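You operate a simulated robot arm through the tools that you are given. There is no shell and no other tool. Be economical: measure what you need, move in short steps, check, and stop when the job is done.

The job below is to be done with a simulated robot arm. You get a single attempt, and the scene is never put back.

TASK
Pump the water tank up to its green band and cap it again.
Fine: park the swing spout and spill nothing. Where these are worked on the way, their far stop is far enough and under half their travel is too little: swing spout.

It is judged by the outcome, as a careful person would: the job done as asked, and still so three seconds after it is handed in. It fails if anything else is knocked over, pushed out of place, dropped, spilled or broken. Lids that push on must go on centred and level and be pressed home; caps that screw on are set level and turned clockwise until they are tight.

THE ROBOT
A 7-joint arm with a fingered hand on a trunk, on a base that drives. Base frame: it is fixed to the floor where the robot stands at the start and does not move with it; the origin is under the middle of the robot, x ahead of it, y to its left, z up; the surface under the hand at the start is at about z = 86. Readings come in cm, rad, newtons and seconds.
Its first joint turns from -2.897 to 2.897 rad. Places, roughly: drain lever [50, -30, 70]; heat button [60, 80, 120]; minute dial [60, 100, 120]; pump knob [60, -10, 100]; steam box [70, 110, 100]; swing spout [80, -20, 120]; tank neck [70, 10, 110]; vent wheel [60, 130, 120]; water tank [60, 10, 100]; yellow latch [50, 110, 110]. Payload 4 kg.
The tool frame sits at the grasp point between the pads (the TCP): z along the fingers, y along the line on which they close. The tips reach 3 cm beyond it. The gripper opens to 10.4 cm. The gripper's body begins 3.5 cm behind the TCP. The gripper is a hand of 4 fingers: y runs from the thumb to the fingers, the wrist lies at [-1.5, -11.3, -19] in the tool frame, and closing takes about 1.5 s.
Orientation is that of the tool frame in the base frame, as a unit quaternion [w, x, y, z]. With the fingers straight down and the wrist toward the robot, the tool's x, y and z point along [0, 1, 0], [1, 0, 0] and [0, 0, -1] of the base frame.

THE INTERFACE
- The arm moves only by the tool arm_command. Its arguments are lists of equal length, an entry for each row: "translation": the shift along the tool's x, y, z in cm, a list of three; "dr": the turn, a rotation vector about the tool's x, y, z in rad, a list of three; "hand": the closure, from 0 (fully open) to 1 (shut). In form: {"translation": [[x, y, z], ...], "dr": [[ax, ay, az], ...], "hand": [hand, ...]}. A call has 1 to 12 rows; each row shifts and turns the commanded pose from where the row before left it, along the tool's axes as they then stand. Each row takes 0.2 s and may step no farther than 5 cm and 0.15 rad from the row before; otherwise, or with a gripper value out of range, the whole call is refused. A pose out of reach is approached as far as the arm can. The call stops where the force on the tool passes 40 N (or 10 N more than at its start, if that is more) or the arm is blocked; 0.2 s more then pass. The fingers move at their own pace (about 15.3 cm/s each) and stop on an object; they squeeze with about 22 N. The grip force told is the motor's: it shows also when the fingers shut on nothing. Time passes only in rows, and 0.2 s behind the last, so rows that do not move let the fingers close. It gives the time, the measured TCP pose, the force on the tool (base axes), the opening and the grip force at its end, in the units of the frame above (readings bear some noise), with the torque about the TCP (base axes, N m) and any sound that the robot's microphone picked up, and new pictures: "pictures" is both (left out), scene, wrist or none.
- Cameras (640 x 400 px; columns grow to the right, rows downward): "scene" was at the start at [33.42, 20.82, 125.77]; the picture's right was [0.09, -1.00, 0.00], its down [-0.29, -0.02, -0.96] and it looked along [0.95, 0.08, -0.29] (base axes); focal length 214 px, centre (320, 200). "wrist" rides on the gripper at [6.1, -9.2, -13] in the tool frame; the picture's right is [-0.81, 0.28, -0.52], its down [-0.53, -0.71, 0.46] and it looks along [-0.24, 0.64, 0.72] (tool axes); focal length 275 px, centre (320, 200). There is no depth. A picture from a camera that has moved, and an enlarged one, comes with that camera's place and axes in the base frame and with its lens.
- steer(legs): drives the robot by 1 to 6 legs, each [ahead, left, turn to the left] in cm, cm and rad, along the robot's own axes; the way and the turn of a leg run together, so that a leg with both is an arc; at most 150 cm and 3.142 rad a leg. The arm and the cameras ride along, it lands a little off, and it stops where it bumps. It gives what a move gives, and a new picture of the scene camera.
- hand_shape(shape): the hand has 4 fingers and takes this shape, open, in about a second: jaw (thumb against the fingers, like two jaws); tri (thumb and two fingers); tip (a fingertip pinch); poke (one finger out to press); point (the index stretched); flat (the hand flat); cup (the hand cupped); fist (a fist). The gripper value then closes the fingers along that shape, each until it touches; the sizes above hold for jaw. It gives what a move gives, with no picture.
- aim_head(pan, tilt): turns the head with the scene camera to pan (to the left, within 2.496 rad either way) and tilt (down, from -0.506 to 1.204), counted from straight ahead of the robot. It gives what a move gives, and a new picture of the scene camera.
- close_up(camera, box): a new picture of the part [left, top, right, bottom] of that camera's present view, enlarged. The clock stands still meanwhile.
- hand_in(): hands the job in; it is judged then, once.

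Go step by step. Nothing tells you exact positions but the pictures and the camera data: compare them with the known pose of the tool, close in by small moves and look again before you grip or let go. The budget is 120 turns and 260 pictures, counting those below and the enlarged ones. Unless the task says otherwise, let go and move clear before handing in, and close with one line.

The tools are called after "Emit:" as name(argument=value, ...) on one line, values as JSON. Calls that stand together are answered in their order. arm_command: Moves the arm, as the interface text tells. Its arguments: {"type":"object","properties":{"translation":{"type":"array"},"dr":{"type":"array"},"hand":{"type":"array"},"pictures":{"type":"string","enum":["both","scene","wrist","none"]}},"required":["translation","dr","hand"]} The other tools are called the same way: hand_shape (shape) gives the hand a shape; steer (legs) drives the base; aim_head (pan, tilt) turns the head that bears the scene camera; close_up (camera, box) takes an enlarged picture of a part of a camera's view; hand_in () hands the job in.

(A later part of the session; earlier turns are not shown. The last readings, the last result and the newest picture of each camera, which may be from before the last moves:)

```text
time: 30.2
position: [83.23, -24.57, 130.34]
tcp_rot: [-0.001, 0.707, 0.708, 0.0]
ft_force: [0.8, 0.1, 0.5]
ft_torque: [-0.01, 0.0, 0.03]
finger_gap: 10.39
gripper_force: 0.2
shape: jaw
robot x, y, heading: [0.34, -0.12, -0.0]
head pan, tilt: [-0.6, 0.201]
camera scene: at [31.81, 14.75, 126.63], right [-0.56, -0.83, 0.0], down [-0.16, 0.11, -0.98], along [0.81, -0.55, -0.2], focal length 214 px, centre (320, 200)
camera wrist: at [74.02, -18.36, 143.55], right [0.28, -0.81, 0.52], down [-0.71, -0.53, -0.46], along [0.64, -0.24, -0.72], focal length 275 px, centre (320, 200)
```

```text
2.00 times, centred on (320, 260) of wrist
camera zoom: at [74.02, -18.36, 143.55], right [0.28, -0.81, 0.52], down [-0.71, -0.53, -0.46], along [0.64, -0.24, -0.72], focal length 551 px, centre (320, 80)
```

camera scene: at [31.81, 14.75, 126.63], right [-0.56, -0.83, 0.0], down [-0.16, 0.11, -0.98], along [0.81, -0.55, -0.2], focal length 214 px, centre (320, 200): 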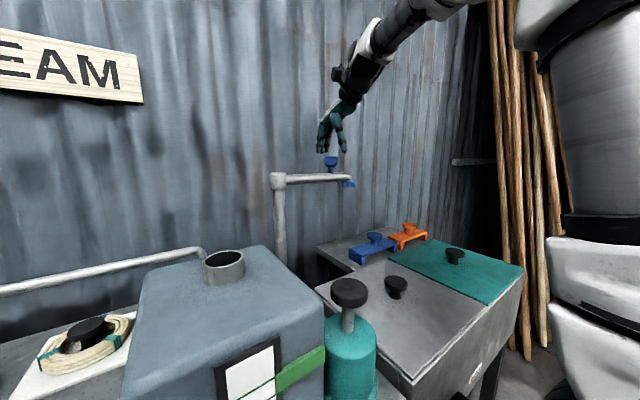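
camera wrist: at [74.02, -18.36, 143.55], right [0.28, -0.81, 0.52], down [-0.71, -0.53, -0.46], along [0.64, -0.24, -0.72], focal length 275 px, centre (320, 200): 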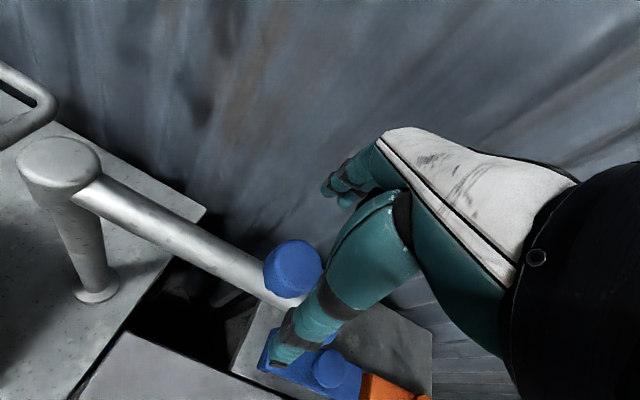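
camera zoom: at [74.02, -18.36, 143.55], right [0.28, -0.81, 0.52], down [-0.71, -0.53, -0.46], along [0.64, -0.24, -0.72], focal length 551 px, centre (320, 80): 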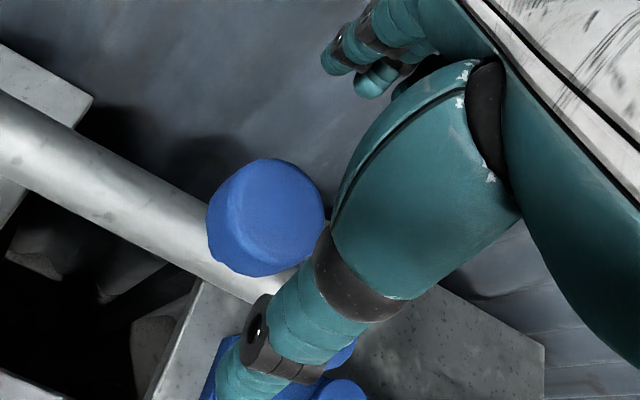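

The handle measures at (82.5, -24.2). I'll correct slightly, go down and close on the knob.

Emit:
arm_command(translation=[[0.3, -0.7, 0], [0, 0, 2.5], [0, 0, 2.4], [0, 0, 0], [0, 0, 0], [0, 0, 0], [0, 0, 0], [0, 0, 0], [0, 0, 0]], dr=[[0, 0, 0], [0, 0, 0], [0, 0, 0], [0, 0, 0], [0, 0, 0], [0, 0, 0], [0, 0, 0], [0, 0, 0], [0, 0, 0]], hand=[0, 0, 0, 0.3, 0.5, 0.7, 0.9, 1, 1], pictures="wrist")

Emit:
close_up(camera="scene", box=[280, 90, 400, 200])

```text
time: 32.2
position: [82.47, -24.24, 125.38]
tcp_rot: [0.0, 0.707, 0.707, -0.001]
ft_force: [-0.4, -0.1, -11.7]
ft_torque: [-0.04, -0.16, -0.01]
finger_gap: 2.25
gripper_force: 21.7
shape: jaw
robot x, y, heading: [0.01, 0.02, 0.003]
head pan, tilt: [-0.6, 0.201]
camera wrist: at [73.28, -18.17, 138.55], right [0.28, -0.81, 0.52], down [-0.71, -0.53, -0.45], along [0.64, -0.24, -0.73], focal length 275 px, centre (320, 200)
```

wrist: 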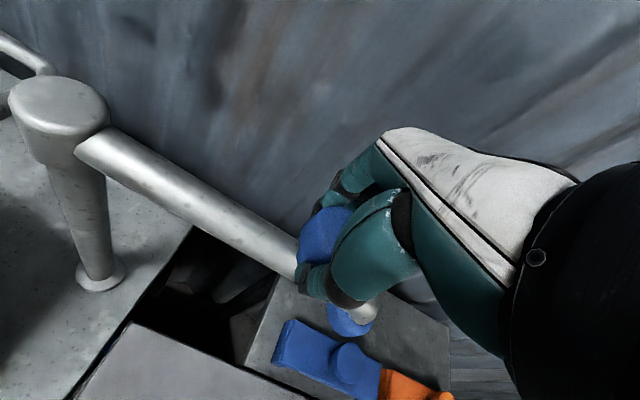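

```text
3.64 times, centred on (340, 145) of scene
camera zoom: at [31.85, 14.74, 126.63], right [-0.56, -0.83, 0.0], down [-0.16, 0.11, -0.98], along [0.81, -0.55, -0.2], focal length 780 px, centre (247, 400)
```

zoom: 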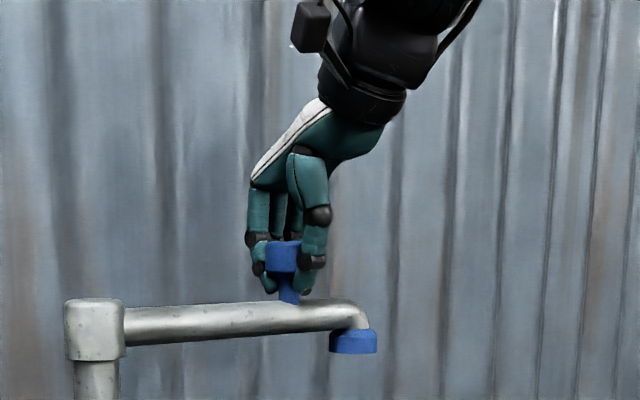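

The handle is gripped. I'll swing it clockwise toward the tank on a 16.85 cm radius, with a short test first.

Emit:
arm_command(translation=[[0, 0, 0.3], [0.26, -2.93, 0], [0.76, -2.84, 0], [0, 0, 0]], dr=[[0, 0, 0], [0, 0, 0], [0, 0, 0], [0, 0, 0]], hand=[1, 1, 1, 1], pictures="scene")

```text
time: 33.2
position: [76.77, -23.14, 125.13]
tcp_rot: [0.001, 0.708, 0.706, 0.0]
ft_force: [-1.3, -7.3, 3.4]
ft_torque: [-0.34, -0.13, -0.29]
finger_gap: 2.4
gripper_force: 22.4
shape: jaw
robot x, y, heading: [-0.05, 0.08, 0.001]
head pan, tilt: [-0.6, 0.201]
camera scene: at [31.8, 14.7, 126.64], right [-0.57, -0.82, 0.0], down [-0.16, 0.11, -0.98], along [0.81, -0.55, -0.2], focal length 214 px, centre (320, 200)
```

scene: 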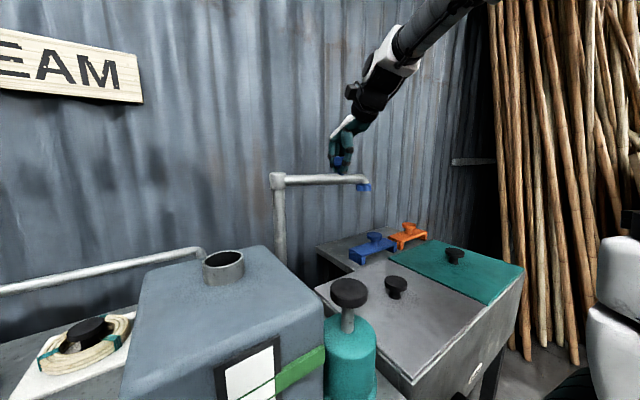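

It swings freely. I'll continue the arc with a slight outward correction.

Emit:
arm_command(translation=[[1.0, -2.75, 0], [1.6, -2.5, 0], [2.0, -2.15, 0], [0, 0, 0]], dr=[[0, 0, 0], [0, 0, 0], [0, 0, 0], [0, 0, 0]], hand=[1, 1, 1, 1], pictures="scene")

```text
time: 34.2
position: [69.3, -18.32, 124.97]
tcp_rot: [-0.001, 0.707, 0.707, -0.002]
ft_force: [9.8, 3.5, -14.5]
ft_torque: [-0.46, -0.09, -0.59]
finger_gap: 2.06
gripper_force: 21.7
shape: jaw
robot x, y, heading: [-0.03, 0.14, 0.002]
head pan, tilt: [-0.6, 0.201]
camera scene: at [31.91, 14.77, 126.61], right [-0.56, -0.83, 0.0], down [-0.17, 0.11, -0.98], along [0.81, -0.55, -0.2], focal length 214 px, centre (320, 200)
```

scene: 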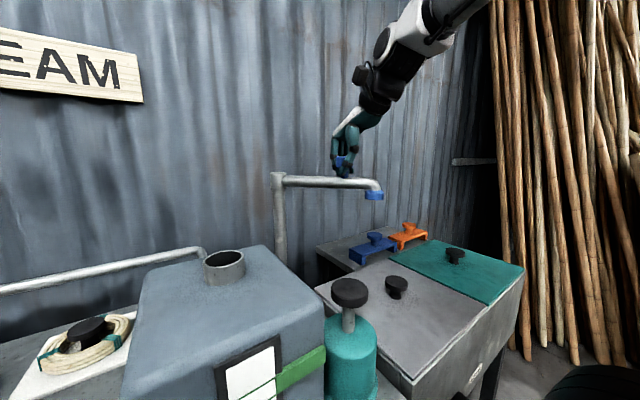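

Now past 50°. I'll continue with a slightly smaller radius.

Emit:
arm_command(translation=[[2.52, -1.45, 0], [2.67, -1.2, 0], [2.85, -0.76, 0], [2.93, -0.26, 0], [0, 0, 0]], dr=[[0, 0, 0], [0, 0, 0], [0, 0, 0], [0, 0, 0], [0, 0, 0]], hand=[1, 1, 1, 1, 1], pictures="scene")

```text
time: 35.4
position: [65.73, -7.55, 125.53]
tcp_rot: [0.0, 0.707, 0.707, 0.002]
ft_force: [11.9, -0.5, -11.5]
ft_torque: [-0.05, -0.12, -0.05]
finger_gap: 1.86
gripper_force: 22.4
shape: jaw
robot x, y, heading: [0.01, -0.38, -0.001]
head pan, tilt: [-0.6, 0.201]
camera scene: at [31.9, 14.75, 126.61], right [-0.56, -0.83, 0.0], down [-0.17, 0.11, -0.98], along [0.81, -0.55, -0.2], focal length 214 px, centre (320, 200)
```

scene: 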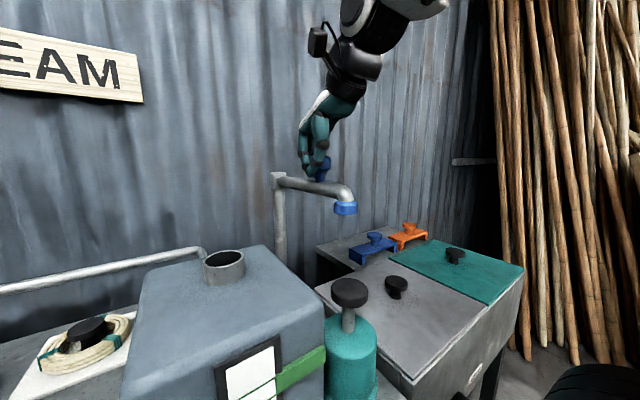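

The handle looks to be lagging behind the hand. I'll zoom in.

Emit:
close_up(camera="scene", box=[260, 100, 380, 220])

Emit:
close_up(camera="wrist", box=[160, 120, 480, 400])

```text
3.33 times, centred on (320, 160) of scene
camera zoom: at [31.9, 14.75, 126.61], right [-0.56, -0.83, 0.0], down [-0.17, 0.11, -0.98], along [0.81, -0.55, -0.2], focal length 715 px, centre (320, 333)
```

zoom: 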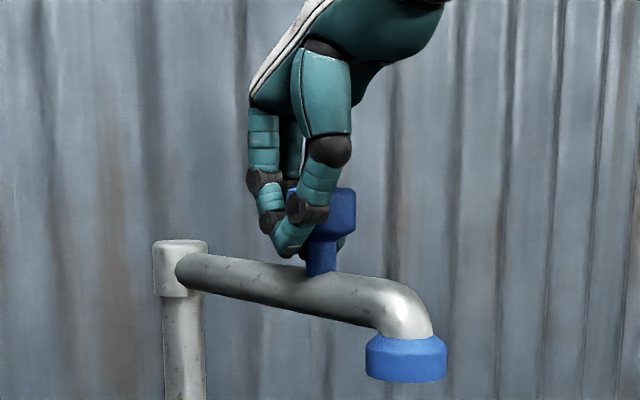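

```text
1.43 times, centred on (320, 260) of wrist
camera zoom: at [56.44, -1.49, 138.68], right [0.27, -0.81, 0.52], down [-0.71, -0.53, -0.46], along [0.65, -0.24, -0.72], focal length 393 px, centre (320, 114)
```

zoom: 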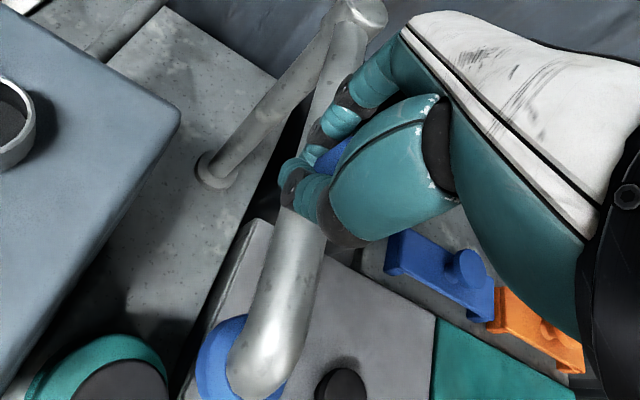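

The knob is slipping sideways between the pads because the motion is now across the closing line. The spout is at about 86°. I'll open, lift, and turn the hand so it closes along the swing.

Emit:
arm_command(translation=[[0, 0, 0], [0, 0, 0], [0, 0, 0], [-1, 0, -2], [0, 0, -3], [0, 0, -3], [0, 0, 0]], dr=[[0, 0, 0], [0, 0, 0], [0, 0, 0], [0, 0, 0], [0, 0, 0], [0, 0, 0], [0, 0, -0.14]], hand=[0.5, 0, 0, 0, 0, 0, 0], pictures="none")

Emit:
arm_command(translation=[[0, 0, 0], [0, 0, 0], [0, 0, 0], [0, 0, 0], [0, 0, 0], [0, 0, 0], [0, 0, 0], [0, 0, 0], [0, 0, 0]], dr=[[0, 0, -0.14], [0, 0, -0.14], [0, 0, -0.14], [0, 0, -0.14], [0, 0, -0.14], [0, 0, -0.14], [0, 0, -0.14], [0, 0, -0.14], [0, 0, 0]], hand=[0, 0, 0, 0, 0, 0, 0, 0, 0])

```text
time: 37.0
position: [65.6, -8.45, 133.31]
tcp_rot: [0.0, 0.656, 0.755, 0.0]
ft_force: [-0.2, 0.3, -0.1]
ft_torque: [0.0, -0.02, 0.01]
finger_gap: 10.36
gripper_force: 0.2
shape: jaw
robot x, y, heading: [0.22, -0.07, -0.002]
head pan, tilt: [-0.6, 0.201]
```

```text
time: 39.0
position: [65.71, -8.53, 133.29]
tcp_rot: [0.0, 0.154, 0.988, 0.0]
ft_force: [-0.6, 0.2, -0.1]
ft_torque: [-0.01, -0.03, -0.02]
finger_gap: 10.41
gripper_force: 0.1
shape: jaw
robot x, y, heading: [-0.23, -0.05, 0.004]
head pan, tilt: [-0.6, 0.201]
camera scene: at [31.81, 14.75, 126.64], right [-0.56, -0.83, 0.0], down [-0.16, 0.11, -0.98], along [0.81, -0.55, -0.2], focal length 214 px, centre (320, 200)
camera wrist: at [56.98, -15.36, 146.4], right [0.86, 0.01, 0.52], down [0.29, -0.84, -0.46], along [0.43, 0.54, -0.72], focal length 275 px, centre (320, 200)
```

scene: 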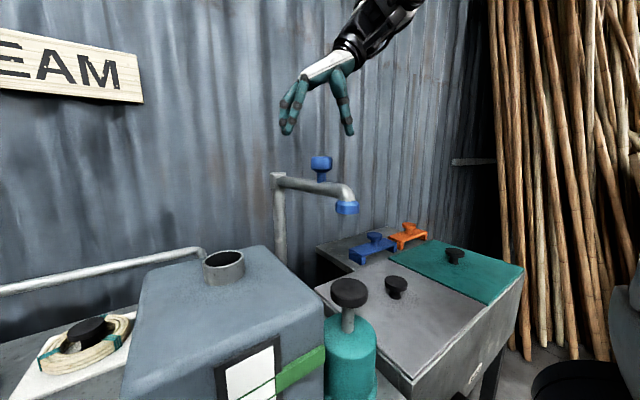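
wrist: 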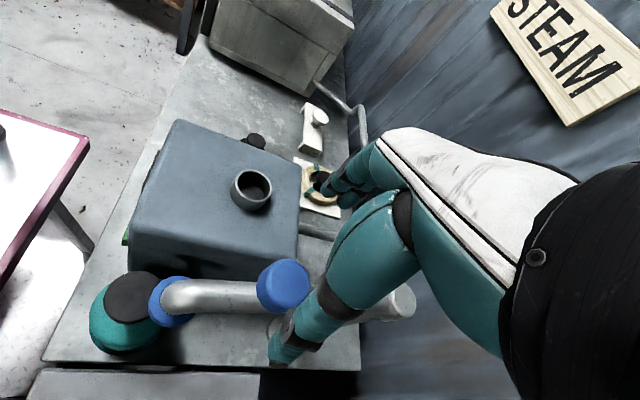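

Good view: the knob is at (65.8, -9.3). I'll align, descend, and close along the swing direction.

Emit:
arm_command(translation=[[-0.34, -0.73, 0], [0, 0, 3], [0, 0, 3], [0, 0, 2], [0, 0, 0], [0, 0, 0], [0, 0, 0], [0, 0, 0], [0, 0, 0], [0, 0, 0]], dr=[[0, 0, 0], [0, 0, 0], [0, 0, 0], [0, 0, 0], [0, 0, 0], [0, 0, 0], [0, 0, 0], [0, 0, 0], [0, 0, 0], [0, 0, 0]], hand=[0, 0, 0, 0, 0.3, 0.5, 0.7, 0.9, 1, 1])

```text
time: 41.2
position: [65.59, -9.23, 125.34]
tcp_rot: [-0.001, 0.155, 0.988, 0.0]
ft_force: [-3.3, -0.3, -12.9]
ft_torque: [0.16, -0.07, 0.05]
finger_gap: 2.19
gripper_force: 22.0
shape: jaw
robot x, y, heading: [0.06, -0.14, 0.001]
head pan, tilt: [-0.6, 0.201]
camera scene: at [31.83, 14.74, 126.63], right [-0.56, -0.83, 0.0], down [-0.16, 0.11, -0.98], along [0.81, -0.55, -0.2], focal length 214 px, centre (320, 200)
camera wrist: at [57.04, -16.14, 138.47], right [0.86, 0.01, 0.52], down [0.29, -0.84, -0.46], along [0.43, 0.54, -0.73], focal length 275 px, centre (320, 200)
```

scene: 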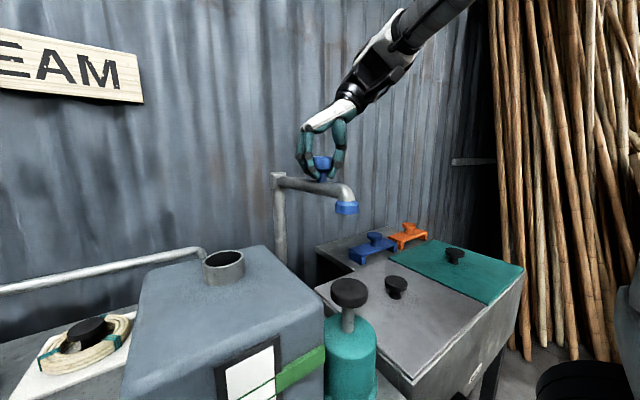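
wrist: 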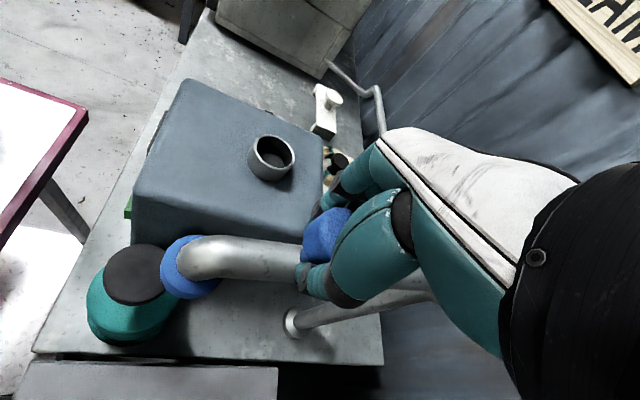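

Good grip. The spout is at 83.6°, and I'll continue the arc to about 124°.

Emit:
arm_command(translation=[[0, 0, 0.2], [0.9, 2.8, 0], [0.47, 2.9, 0], [-0.04, 2.95, 0], [-0.55, 2.89, 0], [0, 0, 0]], dr=[[0, 0, 0], [0, 0, 0], [0, 0, 0], [0, 0, 0], [0, 0, 0], [0, 0, 0]], hand=[1, 1, 1, 1, 1, 1])

```text
time: 42.6
position: [68.3, 1.97, 125.19]
tcp_rot: [-0.001, 0.153, 0.988, -0.001]
ft_force: [-8.1, 3.6, -14.9]
ft_torque: [0.01, -0.23, -0.25]
finger_gap: 2.1
gripper_force: 21.9
shape: jaw
robot x, y, heading: [-0.02, 0.28, -0.001]
head pan, tilt: [-0.6, 0.201]
camera scene: at [31.8, 14.78, 126.63], right [-0.56, -0.83, 0.0], down [-0.16, 0.11, -0.98], along [0.81, -0.55, -0.2], focal length 214 px, centre (320, 200)
camera wrist: at [59.7, -4.92, 138.33], right [0.86, 0.02, 0.52], down [0.29, -0.84, -0.46], along [0.43, 0.54, -0.73], focal length 275 px, centre (320, 200)
```

scene: 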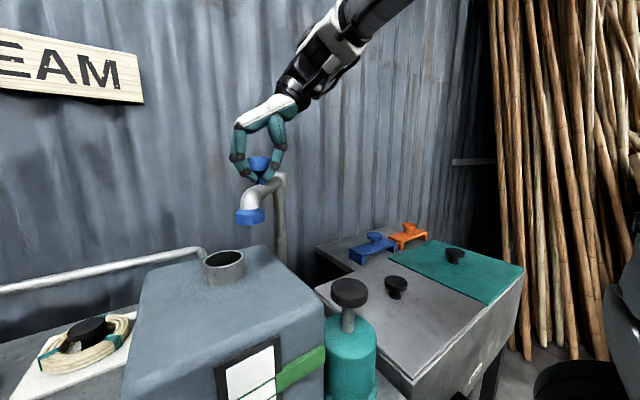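
wrist: 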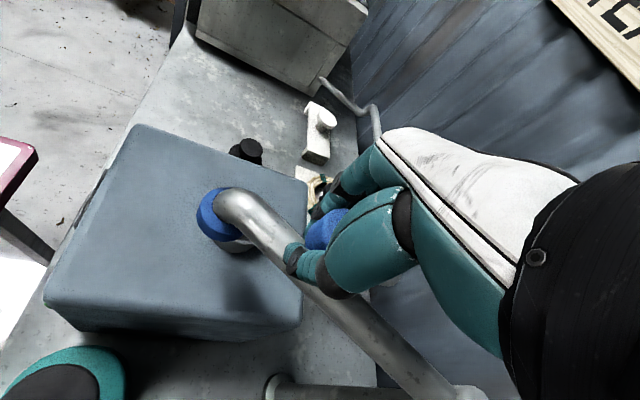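

The outlet is nearly over the neck. I'll continue to about 136°, watching the force.

Emit:
arm_command(translation=[[-0.61, 1.78, 0], [-0.4, 0.83, 0], [-0.38, 0.83, 0], [0, 0, 0]], dr=[[0, 0, 0], [0, 0, 0], [0, 0, 0], [0, 0, 0]], hand=[1, 1, 1, 1])

Emit:
close_up(camera="scene", box=[160, 120, 320, 300])

```text
time: 43.6
position: [70.69, 4.82, 125.25]
tcp_rot: [-0.001, 0.155, 0.988, 0.0]
ft_force: [-23.1, 0.7, -16.9]
ft_torque: [-0.03, -0.06, -0.22]
finger_gap: 1.95
gripper_force: 22.2
shape: jaw
robot x, y, heading: [-0.2, -0.26, -0.0]
head pan, tilt: [-0.6, 0.201]
camera scene: at [31.73, 14.75, 126.65], right [-0.56, -0.83, 0.0], down [-0.16, 0.11, -0.98], along [0.81, -0.55, -0.2], focal length 214 px, centre (320, 200)
camera wrist: at [62.04, -2.06, 138.37], right [0.86, 0.01, 0.52], down [0.29, -0.84, -0.46], along [0.43, 0.54, -0.73], focal length 275 px, centre (320, 200)
```

scene: 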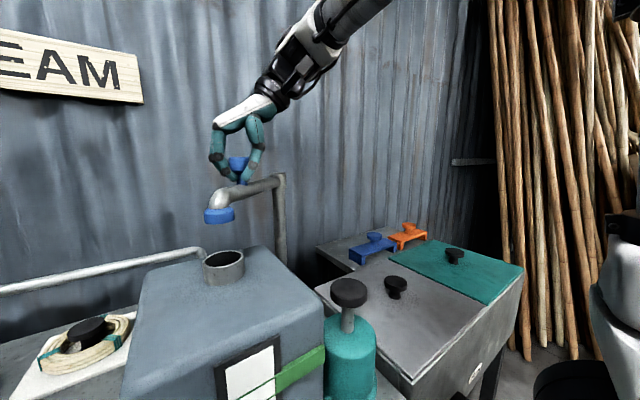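
wrist: 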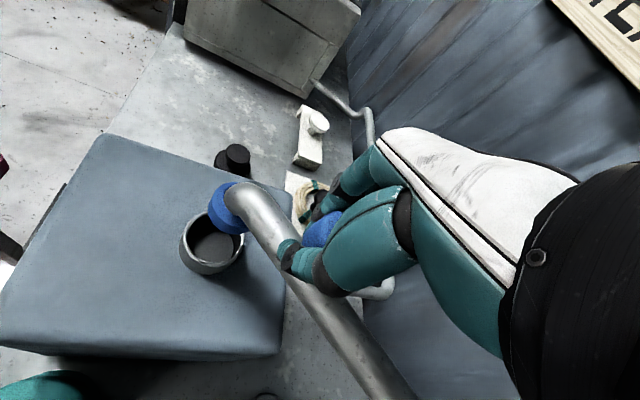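

```text
2.22 times, centred on (240, 210) of scene
camera zoom: at [31.73, 14.75, 126.65], right [-0.56, -0.83, 0.0], down [-0.16, 0.11, -0.98], along [0.81, -0.55, -0.2], focal length 477 px, centre (498, 178)
```

zoom: 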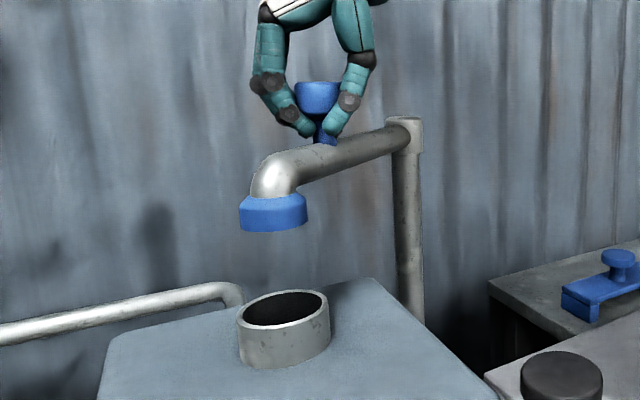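

The outlet works out at (65.3, 9.6), which is over the neck, and the rise in force suggests the stop. I'll release, rise, and verify.

Emit:
arm_command(translation=[[0, 0, 0], [0, 0, 0], [0, 0, 0], [0, 0, -2], [0, 0, -3], [0, 0, -3], [0, 0, -2], [0, 0, 0]], dr=[[0, 0, 0], [0, 0, 0], [0, 0, 0], [0, 0, 0], [0, 0, 0], [0, 0, 0], [0, 0, 0], [0, 0, 0]], hand=[0.6, 0.3, 0, 0, 0, 0, 0, 0])

Emit:
aim_head(pan=-0.4, tilt=0.6)

```text
time: 45.4
position: [70.75, 4.54, 135.04]
tcp_rot: [0.0, 0.154, 0.988, 0.0]
ft_force: [-0.2, -0.6, -0.2]
ft_torque: [0.01, -0.03, 0.0]
finger_gap: 10.36
gripper_force: 0.1
shape: jaw
robot x, y, heading: [-0.2, 0.08, 0.002]
head pan, tilt: [-0.6, 0.201]
camera scene: at [31.81, 14.75, 126.63], right [-0.56, -0.83, 0.0], down [-0.16, 0.11, -0.98], along [0.81, -0.55, -0.2], focal length 214 px, centre (320, 200)
camera wrist: at [62.11, -2.22, 148.27], right [0.86, 0.01, 0.52], down [0.29, -0.84, -0.46], along [0.43, 0.54, -0.72], focal length 275 px, centre (320, 200)
```

scene: 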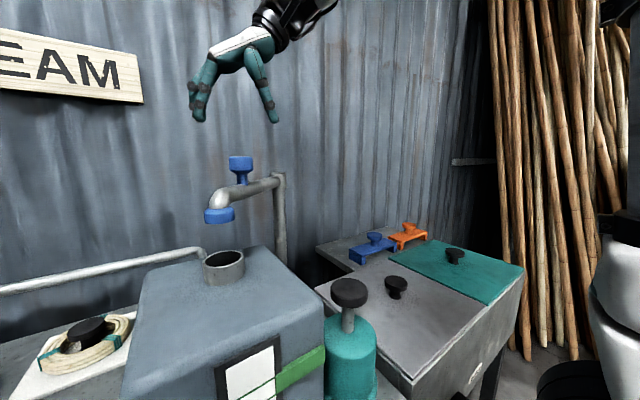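
wrist: 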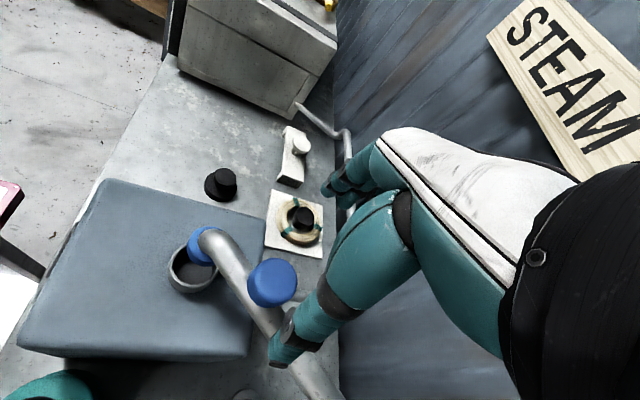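

```text
time: 46.3
position: [70.79, 4.64, 135.11]
tcp_rot: [0.001, 0.155, 0.988, 0.0]
ft_force: [1.3, -0.2, -0.5]
ft_torque: [0.02, 0.0, 0.0]
finger_gap: 10.39
gripper_force: 0.0
shape: jaw
robot x, y, heading: [-0.54, 0.0, 0.001]
head pan, tilt: [-0.4, 0.6]
camera scene: at [32.26, 16.57, 122.96], right [-0.39, -0.92, 0.0], down [-0.52, 0.22, -0.83], along [0.76, -0.32, -0.56], focal length 214 px, centre (320, 200)
```

scene: 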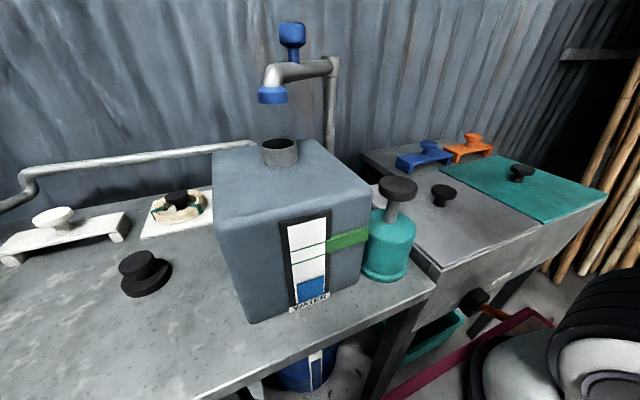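

The spout outlet is over the neck. The pump knob's top is at about (54, -5, 107), too near for the arm, so I'll back the robot up 16 cm and turn the hand back.

Emit:
steer(legs=[[-16, 0, 0]])

Emit:
arm_command(translation=[[0, 0, 0], [0, 0, 0], [0, 0, 0], [0, 0, 0], [0, 0, 0], [0, 0, 0], [0, 0, 0], [0, 0, 0], [0, 0, 0], [0, 0, 0]], dr=[[0, 0, 0.14], [0, 0, 0.14], [0, 0, 0.14], [0, 0, 0.14], [0, 0, 0.14], [0, 0, 0.14], [0, 0, 0.14], [0, 0, 0.14], [0, 0, 0.14], [0, 0, 0]], hand=[0, 0, 0, 0, 0, 0, 0, 0, 0, 0])

```text
time: 47.8
position: [61.1, 4.99, 135.06]
tcp_rot: [0.0, 0.154, 0.988, -0.001]
ft_force: [0.0, -0.5, 0.3]
ft_torque: [-0.01, 0.02, -0.01]
finger_gap: 10.4
gripper_force: 0.1
shape: jaw
robot x, y, heading: [-9.61, 0.46, 0.003]
head pan, tilt: [-0.4, 0.6]
stopped in leg 1: the robot was blocked; the commanded pose is now the measured one
camera scene: at [22.49, 16.8, 122.96], right [-0.39, -0.92, 0.0], down [-0.52, 0.22, -0.83], along [0.76, -0.32, -0.57], focal length 214 px, centre (320, 200)
```

scene: 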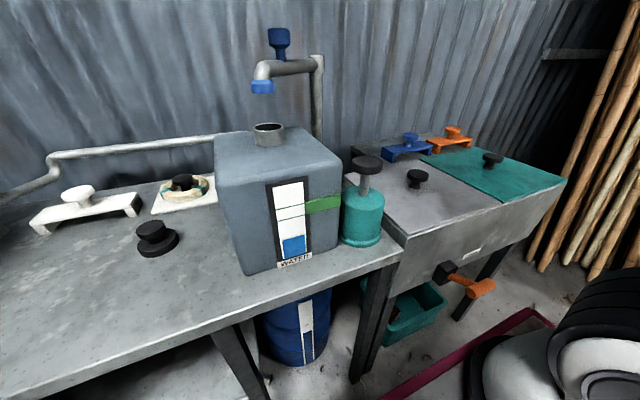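

```text
time: 50.0
position: [60.99, 4.98, 135.03]
tcp_rot: [0.001, 0.707, 0.708, 0.0]
ft_force: [0.2, -0.6, 0.2]
ft_torque: [-0.01, -0.02, 0.0]
finger_gap: 10.38
gripper_force: 0.0
shape: jaw
robot x, y, heading: [-9.9, 0.07, 0.003]
head pan, tilt: [-0.4, 0.6]
camera scene: at [22.49, 16.8, 122.96], right [-0.39, -0.92, 0.0], down [-0.52, 0.22, -0.83], along [0.76, -0.32, -0.56], focal length 214 px, centre (320, 200)
camera wrist: at [51.79, 11.15, 148.15], right [0.28, -0.81, 0.52], down [-0.71, -0.53, -0.46], along [0.65, -0.24, -0.72], focal length 275 px, centre (320, 200)
```

scene: 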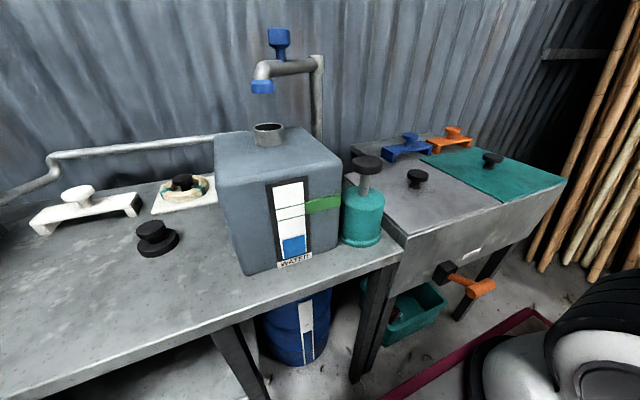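
wrist: 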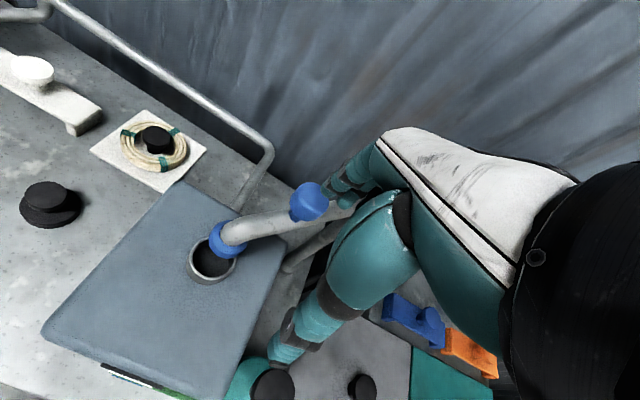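

The robot stopped after about 10 cm because it was blocked behind. I'll look back to see what it met.

Emit:
aim_head(pan=2.4, tilt=0.7)

Emit:
aim_head(pan=-2.4, tilt=0.7)

```text
time: 52.4
position: [60.95, 5.06, 134.99]
tcp_rot: [0.0, 0.705, 0.709, 0.0]
ft_force: [0.2, -0.3, -0.6]
ft_torque: [0.01, 0.04, -0.02]
finger_gap: 10.4
gripper_force: 0.0
shape: jaw
robot x, y, heading: [-9.49, 0.19, 0.006]
head pan, tilt: [2.4, 0.7]
camera scene: at [8.06, 25.93, 122.1], right [0.67, 0.74, 0.0], down [0.48, -0.43, -0.77], along [-0.57, 0.52, -0.64], focal length 214 px, centre (320, 200)
```

scene: 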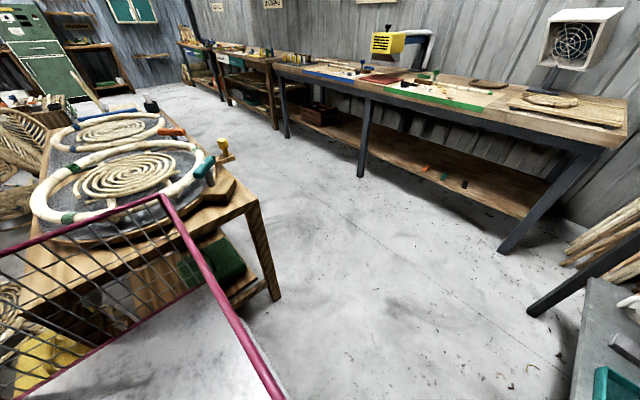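

```text
time: 56.2
position: [60.91, 5.14, 135.02]
tcp_rot: [0.001, 0.706, 0.708, 0.0]
ft_force: [-0.4, -0.2, -0.5]
ft_torque: [0.0, -0.02, 0.01]
finger_gap: 10.37
gripper_force: 0.1
shape: jaw
robot x, y, heading: [-9.68, 0.18, 0.004]
head pan, tilt: [-2.4, 0.7]
camera scene: at [8.09, 14.45, 122.1], right [-0.68, 0.73, 0.0], down [0.47, 0.44, -0.76], along [-0.56, -0.52, -0.64], focal length 214 px, centre (320, 200)
```

scene: 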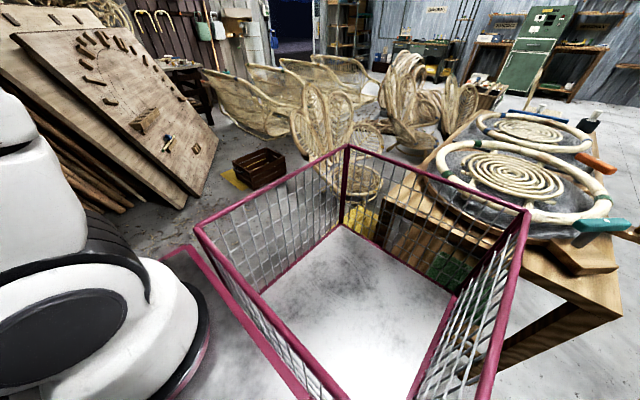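

The basket is part of my own base, and it touched the table behind lightly. I'll move the hand above the pump knob and look.

Emit:
aim_head(pan=-0.45, tilt=0.5)

Emit:
arm_command(translation=[[-3, -1.5, 0], [-3, -2, 0], [-3, -2, 0], [-1, -1, 0], [0, 0, 4], [0, 0, 4], [0, 0, 0]], dr=[[0, 0, 0], [0, 0, 0], [0, 0, 0], [0, 0, 0], [0, 0, 0], [0, 0, 0], [0, 0, 0]], hand=[0, 0, 0, 0, 0, 0, 0])

```text
time: 58.1
position: [61.04, 5.1, 134.88]
tcp_rot: [0.0, 0.705, 0.709, 0.0]
ft_force: [-0.1, -0.3, -0.3]
ft_torque: [-0.03, -0.05, 0.02]
finger_gap: 10.37
gripper_force: 0.2
shape: jaw
robot x, y, heading: [-9.46, 0.01, 0.007]
head pan, tilt: [-0.45, 0.499]
camera scene: at [22.54, 16.27, 123.86], right [-0.43, -0.9, 0.0], down [-0.43, 0.21, -0.88], along [0.79, -0.38, -0.48], focal length 214 px, centre (320, 200)
```

scene: 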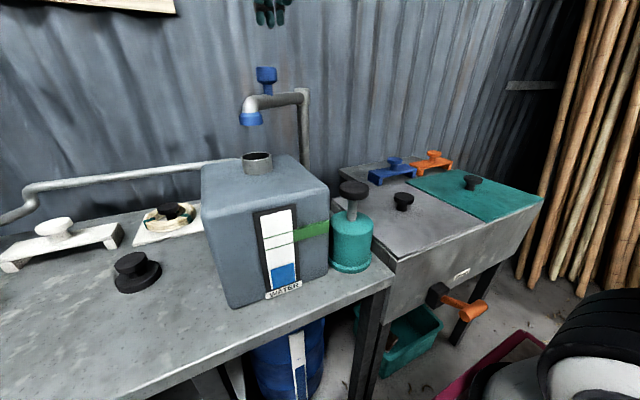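

```text
time: 59.7
position: [54.19, -5.18, 127.13]
tcp_rot: [-0.001, 0.706, 0.709, 0.0]
ft_force: [0.2, 0.0, 0.4]
ft_torque: [0.03, 0.05, 0.0]
finger_gap: 10.38
gripper_force: 0.0
shape: jaw
robot x, y, heading: [-9.77, -0.37, 0.003]
head pan, tilt: [-0.45, 0.499]
camera scene: at [22.54, 16.27, 123.87], right [-0.43, -0.9, 0.0], down [-0.43, 0.21, -0.88], along [0.79, -0.38, -0.48], focal length 214 px, centre (320, 200)
camera wrist: at [44.92, 0.9, 140.27], right [0.28, -0.81, 0.52], down [-0.71, -0.54, -0.45], along [0.65, -0.24, -0.72], focal length 275 px, centre (320, 200)
```

scene: 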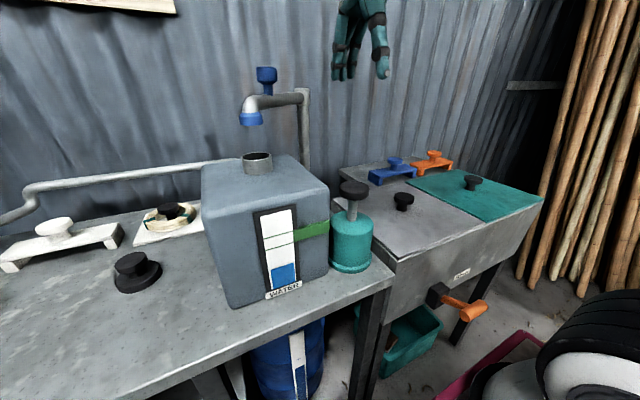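
wrist: 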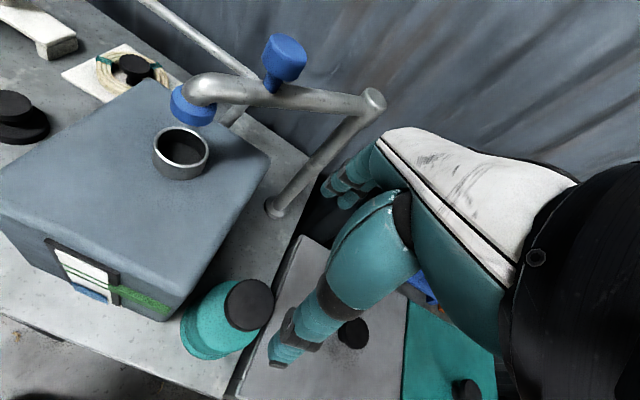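

Knob refined to (55.3, -7.0), top ≈105.5; the tank's side is at y≈0.5. I'll shut the fingers and come down just above the knob.

Emit:
arm_command(translation=[[-1.8, 1.1, 0], [0, 0, 4], [0, 0, 4], [0, 0, 4], [0, 0, 3], [0, 0, 0], [0, 0, 0]], dr=[[0, 0, 0], [0, 0, 0], [0, 0, 0], [0, 0, 0], [0, 0, 0], [0, 0, 0], [0, 0, 0]], hand=[0.5, 1, 1, 1, 1, 1, 1])

Emit:
close_up(camera="scene", box=[240, 90, 440, 300])

```text
time: 61.3
position: [55.65, -6.91, 111.98]
tcp_rot: [-0.001, 0.706, 0.708, 0.0]
ft_force: [0.6, 0.8, -0.2]
ft_torque: [-0.02, -0.01, 0.0]
finger_gap: 0.0
gripper_force: 22.0
shape: jaw
robot x, y, heading: [-9.91, 0.51, -0.001]
head pan, tilt: [-0.45, 0.499]
camera scene: at [22.54, 16.27, 123.87], right [-0.43, -0.9, 0.0], down [-0.43, 0.21, -0.88], along [0.79, -0.38, -0.48], focal length 214 px, centre (320, 200)
camera wrist: at [46.36, -0.99, 125.19], right [0.28, -0.81, 0.52], down [-0.71, -0.54, -0.45], along [0.65, -0.24, -0.72], focal length 275 px, centre (320, 200)
```

scene: 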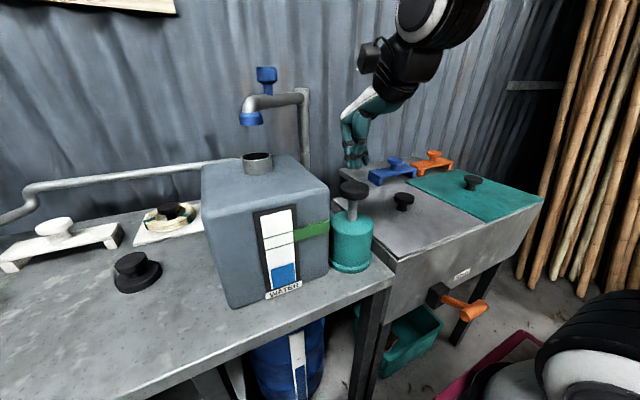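
wrist: 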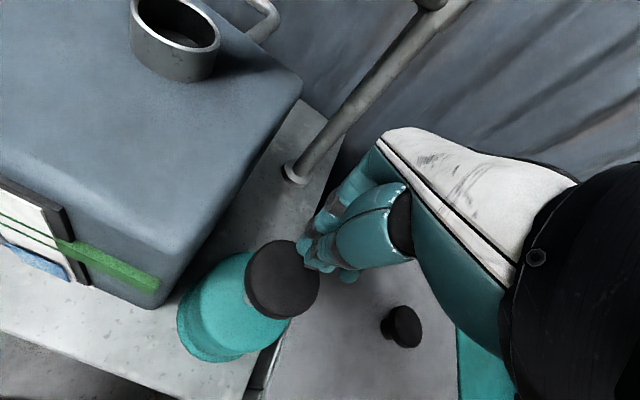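

```text
1.90 times, centred on (340, 195) of scene
camera zoom: at [22.54, 16.27, 123.87], right [-0.43, -0.9, 0.0], down [-0.43, 0.21, -0.88], along [0.79, -0.38, -0.48], focal length 408 px, centre (282, 210)
```

zoom: 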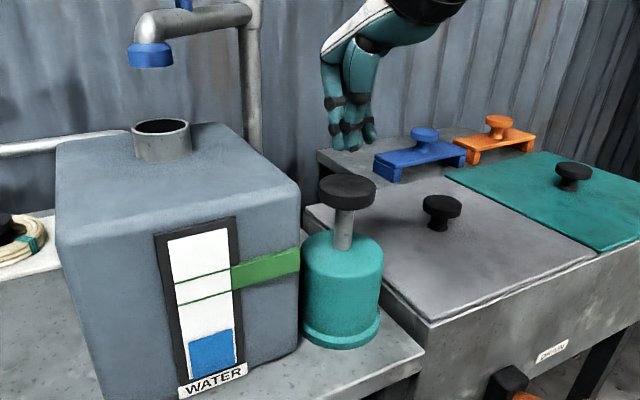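

The fingers are centred over the knob (55.0, -7.1). I'll press down slowly and watch the force and the gauge.

Emit:
arm_command(translation=[[-0.2, -0.5, 1.5], [0, 0, 1.5], [0, 0, 0.7], [0, 0, 0.7], [0, 0, 0.7], [0, 0, 0.7], [0, 0, 0]], dr=[[0, 0, 0], [0, 0, 0], [0, 0, 0], [0, 0, 0], [0, 0, 0], [0, 0, 0], [0, 0, 0]], hand=[1, 1, 1, 1, 1, 1, 1], pictures="none")

Emit:
close_up(camera="scene", box=[240, 90, 440, 300])

```text
time: 62.9
position: [55.01, -6.89, 106.3]
tcp_rot: [0.001, 0.706, 0.708, 0.0]
ft_force: [1.6, 0.0, 3.7]
ft_torque: [-0.04, -0.01, 0.01]
finger_gap: 0.0
gripper_force: 22.6
shape: jaw
robot x, y, heading: [-9.65, 0.11, 0.002]
head pan, tilt: [-0.45, 0.499]
```

```text
1.90 times, centred on (340, 195) of scene
camera zoom: at [22.54, 16.27, 123.87], right [-0.43, -0.9, 0.0], down [-0.43, 0.21, -0.88], along [0.79, -0.38, -0.48], focal length 408 px, centre (282, 210)
```

zoom: 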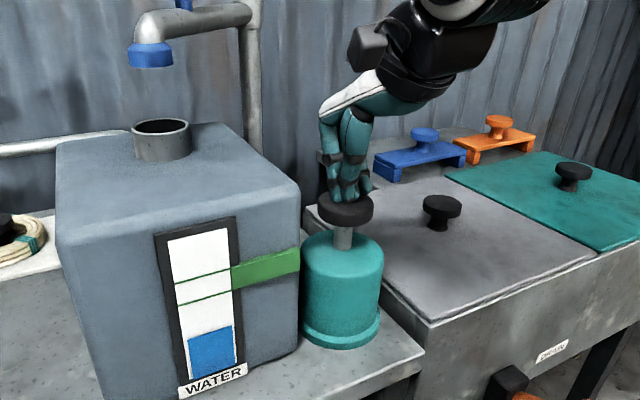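

The pump goes down easily and the level is starting to rise. I'll continue the stroke.

Emit:
arm_command(translation=[[0, 0, 0.7], [0, 0, 0.7], [0, 0, 0.6], [0, 0, 0.5], [0, 0, 0]], dr=[[0, 0, 0], [0, 0, 0], [0, 0, 0], [0, 0, 0], [0, 0, 0]], hand=[1, 1, 1, 1, 1], pictures="none")

Emit:
close_up(camera="scene", box=[240, 90, 440, 300])

```text
time: 64.1
position: [55.1, -6.91, 103.86]
tcp_rot: [0.0, 0.706, 0.709, 0.0]
ft_force: [0.6, -1.4, 5.7]
ft_torque: [-0.06, -0.07, -0.01]
finger_gap: 0.0
gripper_force: 22.2
shape: jaw
robot x, y, heading: [-9.83, 0.23, 0.004]
head pan, tilt: [-0.45, 0.499]
```

```text
1.90 times, centred on (340, 195) of scene
camera zoom: at [22.53, 16.26, 123.87], right [-0.43, -0.9, 0.0], down [-0.43, 0.21, -0.88], along [0.79, -0.38, -0.48], focal length 408 px, centre (282, 210)
```

zoom: 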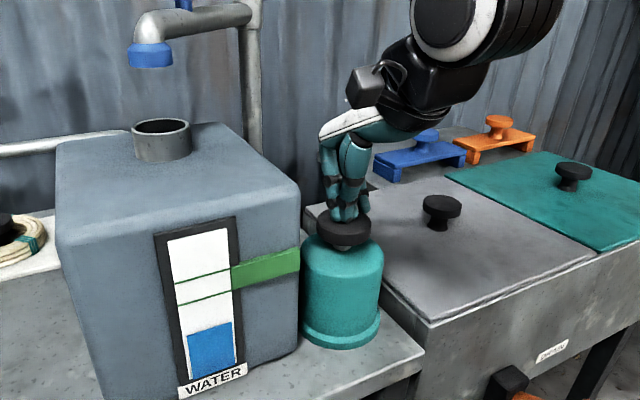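

Nearly at the bottom. Now I'll rise to see if the knob springs back.

Emit:
arm_command(translation=[[0, 0, 0.5], [0, 0, -1.5], [0, 0, -1.5], [0, 0, -1.5], [0, 0, -1.5], [0, 0, 0], [0, 0, 0]], dr=[[0, 0, 0], [0, 0, 0], [0, 0, 0], [0, 0, 0], [0, 0, 0], [0, 0, 0], [0, 0, 0]], hand=[1, 1, 1, 1, 1, 1, 1], pictures="none")

Emit:
close_up(camera="scene", box=[240, 90, 440, 300])

```text
time: 65.7
position: [55.18, -7.18, 109.21]
tcp_rot: [0.0, 0.706, 0.708, 0.0]
ft_force: [-0.1, -0.4, 0.1]
ft_torque: [0.02, 0.01, 0.0]
finger_gap: 0.01
gripper_force: 22.5
shape: jaw
robot x, y, heading: [-9.86, 0.25, 0.004]
head pan, tilt: [-0.45, 0.499]
```

```text
1.90 times, centred on (340, 195) of scene
camera zoom: at [22.54, 16.27, 123.87], right [-0.43, -0.9, 0.0], down [-0.43, 0.21, -0.88], along [0.79, -0.38, -0.48], focal length 408 px, centre (282, 210)
```

zoom: 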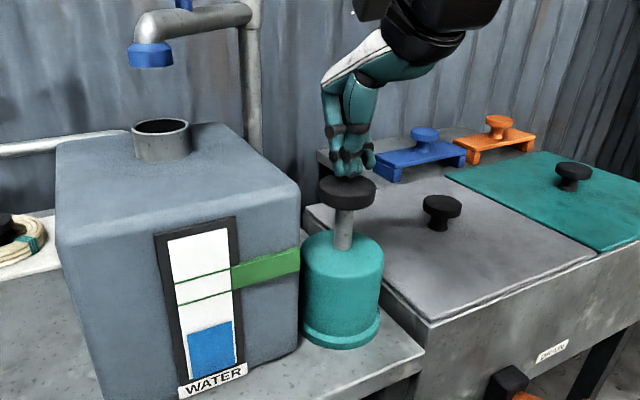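

It springs back, and one stroke raised the level about a quarter of what is needed. I'll do two more strokes and then check.

Emit:
arm_command(translation=[[0, 0, 2], [0, 0, 2], [0, 0, 1.7], [0, 0, 0], [0, 0, -2.9], [0, 0, -2.8], [0, 0, 0], [0, 0, 2], [0, 0, 2], [0, 0, 1.7], [0, 0, 0]], dr=[[0, 0, 0], [0, 0, 0], [0, 0, 0], [0, 0, 0], [0, 0, 0], [0, 0, 0], [0, 0, 0], [0, 0, 0], [0, 0, 0], [0, 0, 0], [0, 0, 0]], hand=[1, 1, 1, 1, 1, 1, 1, 1, 1, 1, 1], pictures="none")

Emit:
close_up(camera="scene", box=[240, 90, 440, 300])

```text
time: 68.1
position: [55.26, -7.11, 103.58]
tcp_rot: [-0.001, 0.705, 0.709, 0.001]
ft_force: [-0.2, -1.4, 6.0]
ft_torque: [-0.02, -0.01, -0.02]
finger_gap: 0.0
gripper_force: 21.9
shape: jaw
robot x, y, heading: [-9.86, 0.17, 0.008]
head pan, tilt: [-0.45, 0.499]
```

```text
1.90 times, centred on (340, 195) of scene
camera zoom: at [22.53, 16.27, 123.87], right [-0.43, -0.9, 0.0], down [-0.43, 0.21, -0.88], along [0.79, -0.38, -0.48], focal length 408 px, centre (282, 210)
```

zoom: 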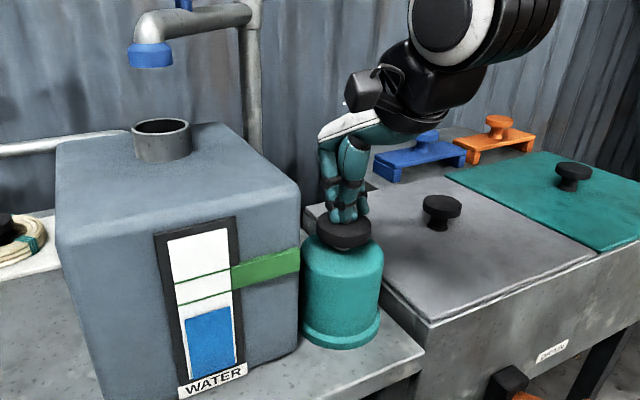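

It's working cleanly, at about 6 px a stroke with roughly 4 more needed. Two more now.

Emit:
arm_command(translation=[[0, 0, -2.9], [0, 0, -2.8], [0, 0, 0], [0, 0, 2], [0, 0, 2], [0, 0, 1.7], [0, 0, -2.9], [0, 0, -2.8], [0, 0, 0], [0, 0, 2.9], [0, 0, 2.8], [0, 0, 0]], dr=[[0, 0, 0], [0, 0, 0], [0, 0, 0], [0, 0, 0], [0, 0, 0], [0, 0, 0], [0, 0, 0], [0, 0, 0], [0, 0, 0], [0, 0, 0], [0, 0, 0], [0, 0, 0]], hand=[1, 1, 1, 1, 1, 1, 1, 1, 1, 1, 1, 1], pictures="none")

Emit:
close_up(camera="scene", box=[280, 180, 360, 300])

Emit:
close_up(camera="scene", box=[240, 190, 340, 310])

```text
time: 70.7
position: [55.16, -7.01, 103.46]
tcp_rot: [0.0, 0.705, 0.709, 0.0]
ft_force: [0.6, -2.1, 6.8]
ft_torque: [-0.03, -0.03, -0.03]
finger_gap: 0.03
gripper_force: 22.1
shape: jaw
robot x, y, heading: [-9.94, 0.03, -0.0]
head pan, tilt: [-0.45, 0.499]
```

```text
3.33 times, centred on (320, 240) of scene
camera zoom: at [22.53, 16.26, 123.87], right [-0.43, -0.9, 0.0], down [-0.43, 0.21, -0.88], along [0.79, -0.38, -0.48], focal length 715 px, centre (320, 67)
```

zoom: 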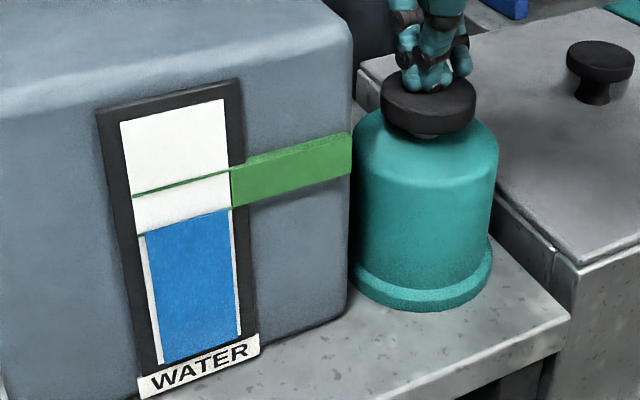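

```text
3.33 times, centred on (290, 250) of scene
camera zoom: at [22.53, 16.26, 123.87], right [-0.43, -0.9, 0.0], down [-0.43, 0.21, -0.88], along [0.79, -0.38, -0.48], focal length 715 px, centre (420, 33)
```

zoom: 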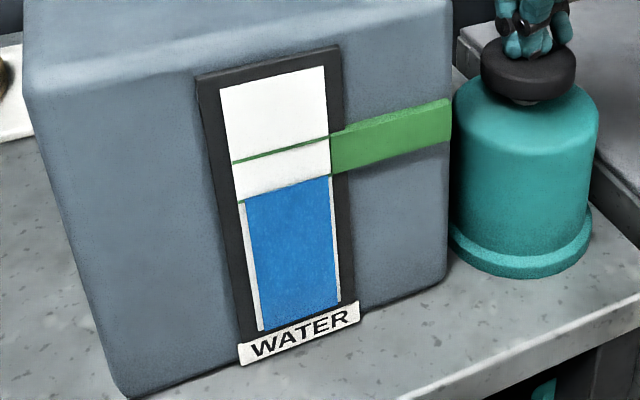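

The level is just at the lower edge of the band. One more stroke should put it inside.

Emit:
arm_command(translation=[[0, 0, -2.9], [0, 0, -2.8], [0, 0, 0], [0, 0, 2], [0, 0, 2], [0, 0, 1.7], [0, 0, 0], [0, 0, 0], [0, 0, 0], [0, 0, 0]], dr=[[0, 0, 0], [0, 0, 0], [0, 0, 0], [0, 0, 0], [0, 0, 0], [0, 0, 0], [0, 0, 0], [0, 0, 0], [0, 0, 0], [0, 0, 0]], hand=[1, 1, 1, 1, 1, 1, 1, 1, 1, 1], pictures="none")

Emit:
close_up(camera="scene", box=[240, 190, 340, 310])

```text
time: 72.9
position: [55.15, -6.91, 103.51]
tcp_rot: [0.0, 0.706, 0.708, 0.0]
ft_force: [1.9, -0.7, 5.6]
ft_torque: [-0.03, -0.09, 0.01]
finger_gap: 0.0
gripper_force: 21.8
shape: jaw
robot x, y, heading: [-9.78, 0.17, 0.004]
head pan, tilt: [-0.45, 0.499]
```

```text
3.33 times, centred on (290, 250) of scene
camera zoom: at [22.53, 16.27, 123.87], right [-0.43, -0.9, 0.0], down [-0.43, 0.21, -0.88], along [0.79, -0.38, -0.48], focal length 715 px, centre (420, 33)
```

zoom: 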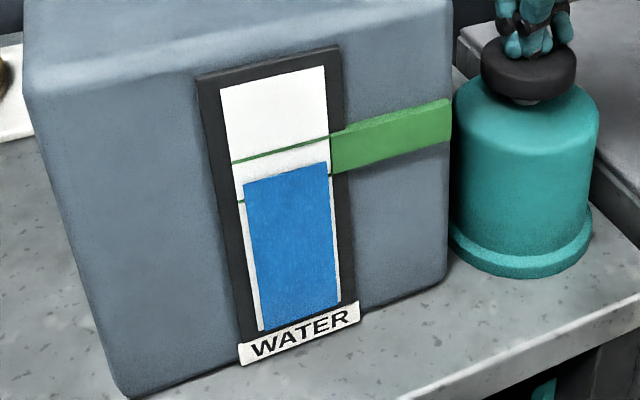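

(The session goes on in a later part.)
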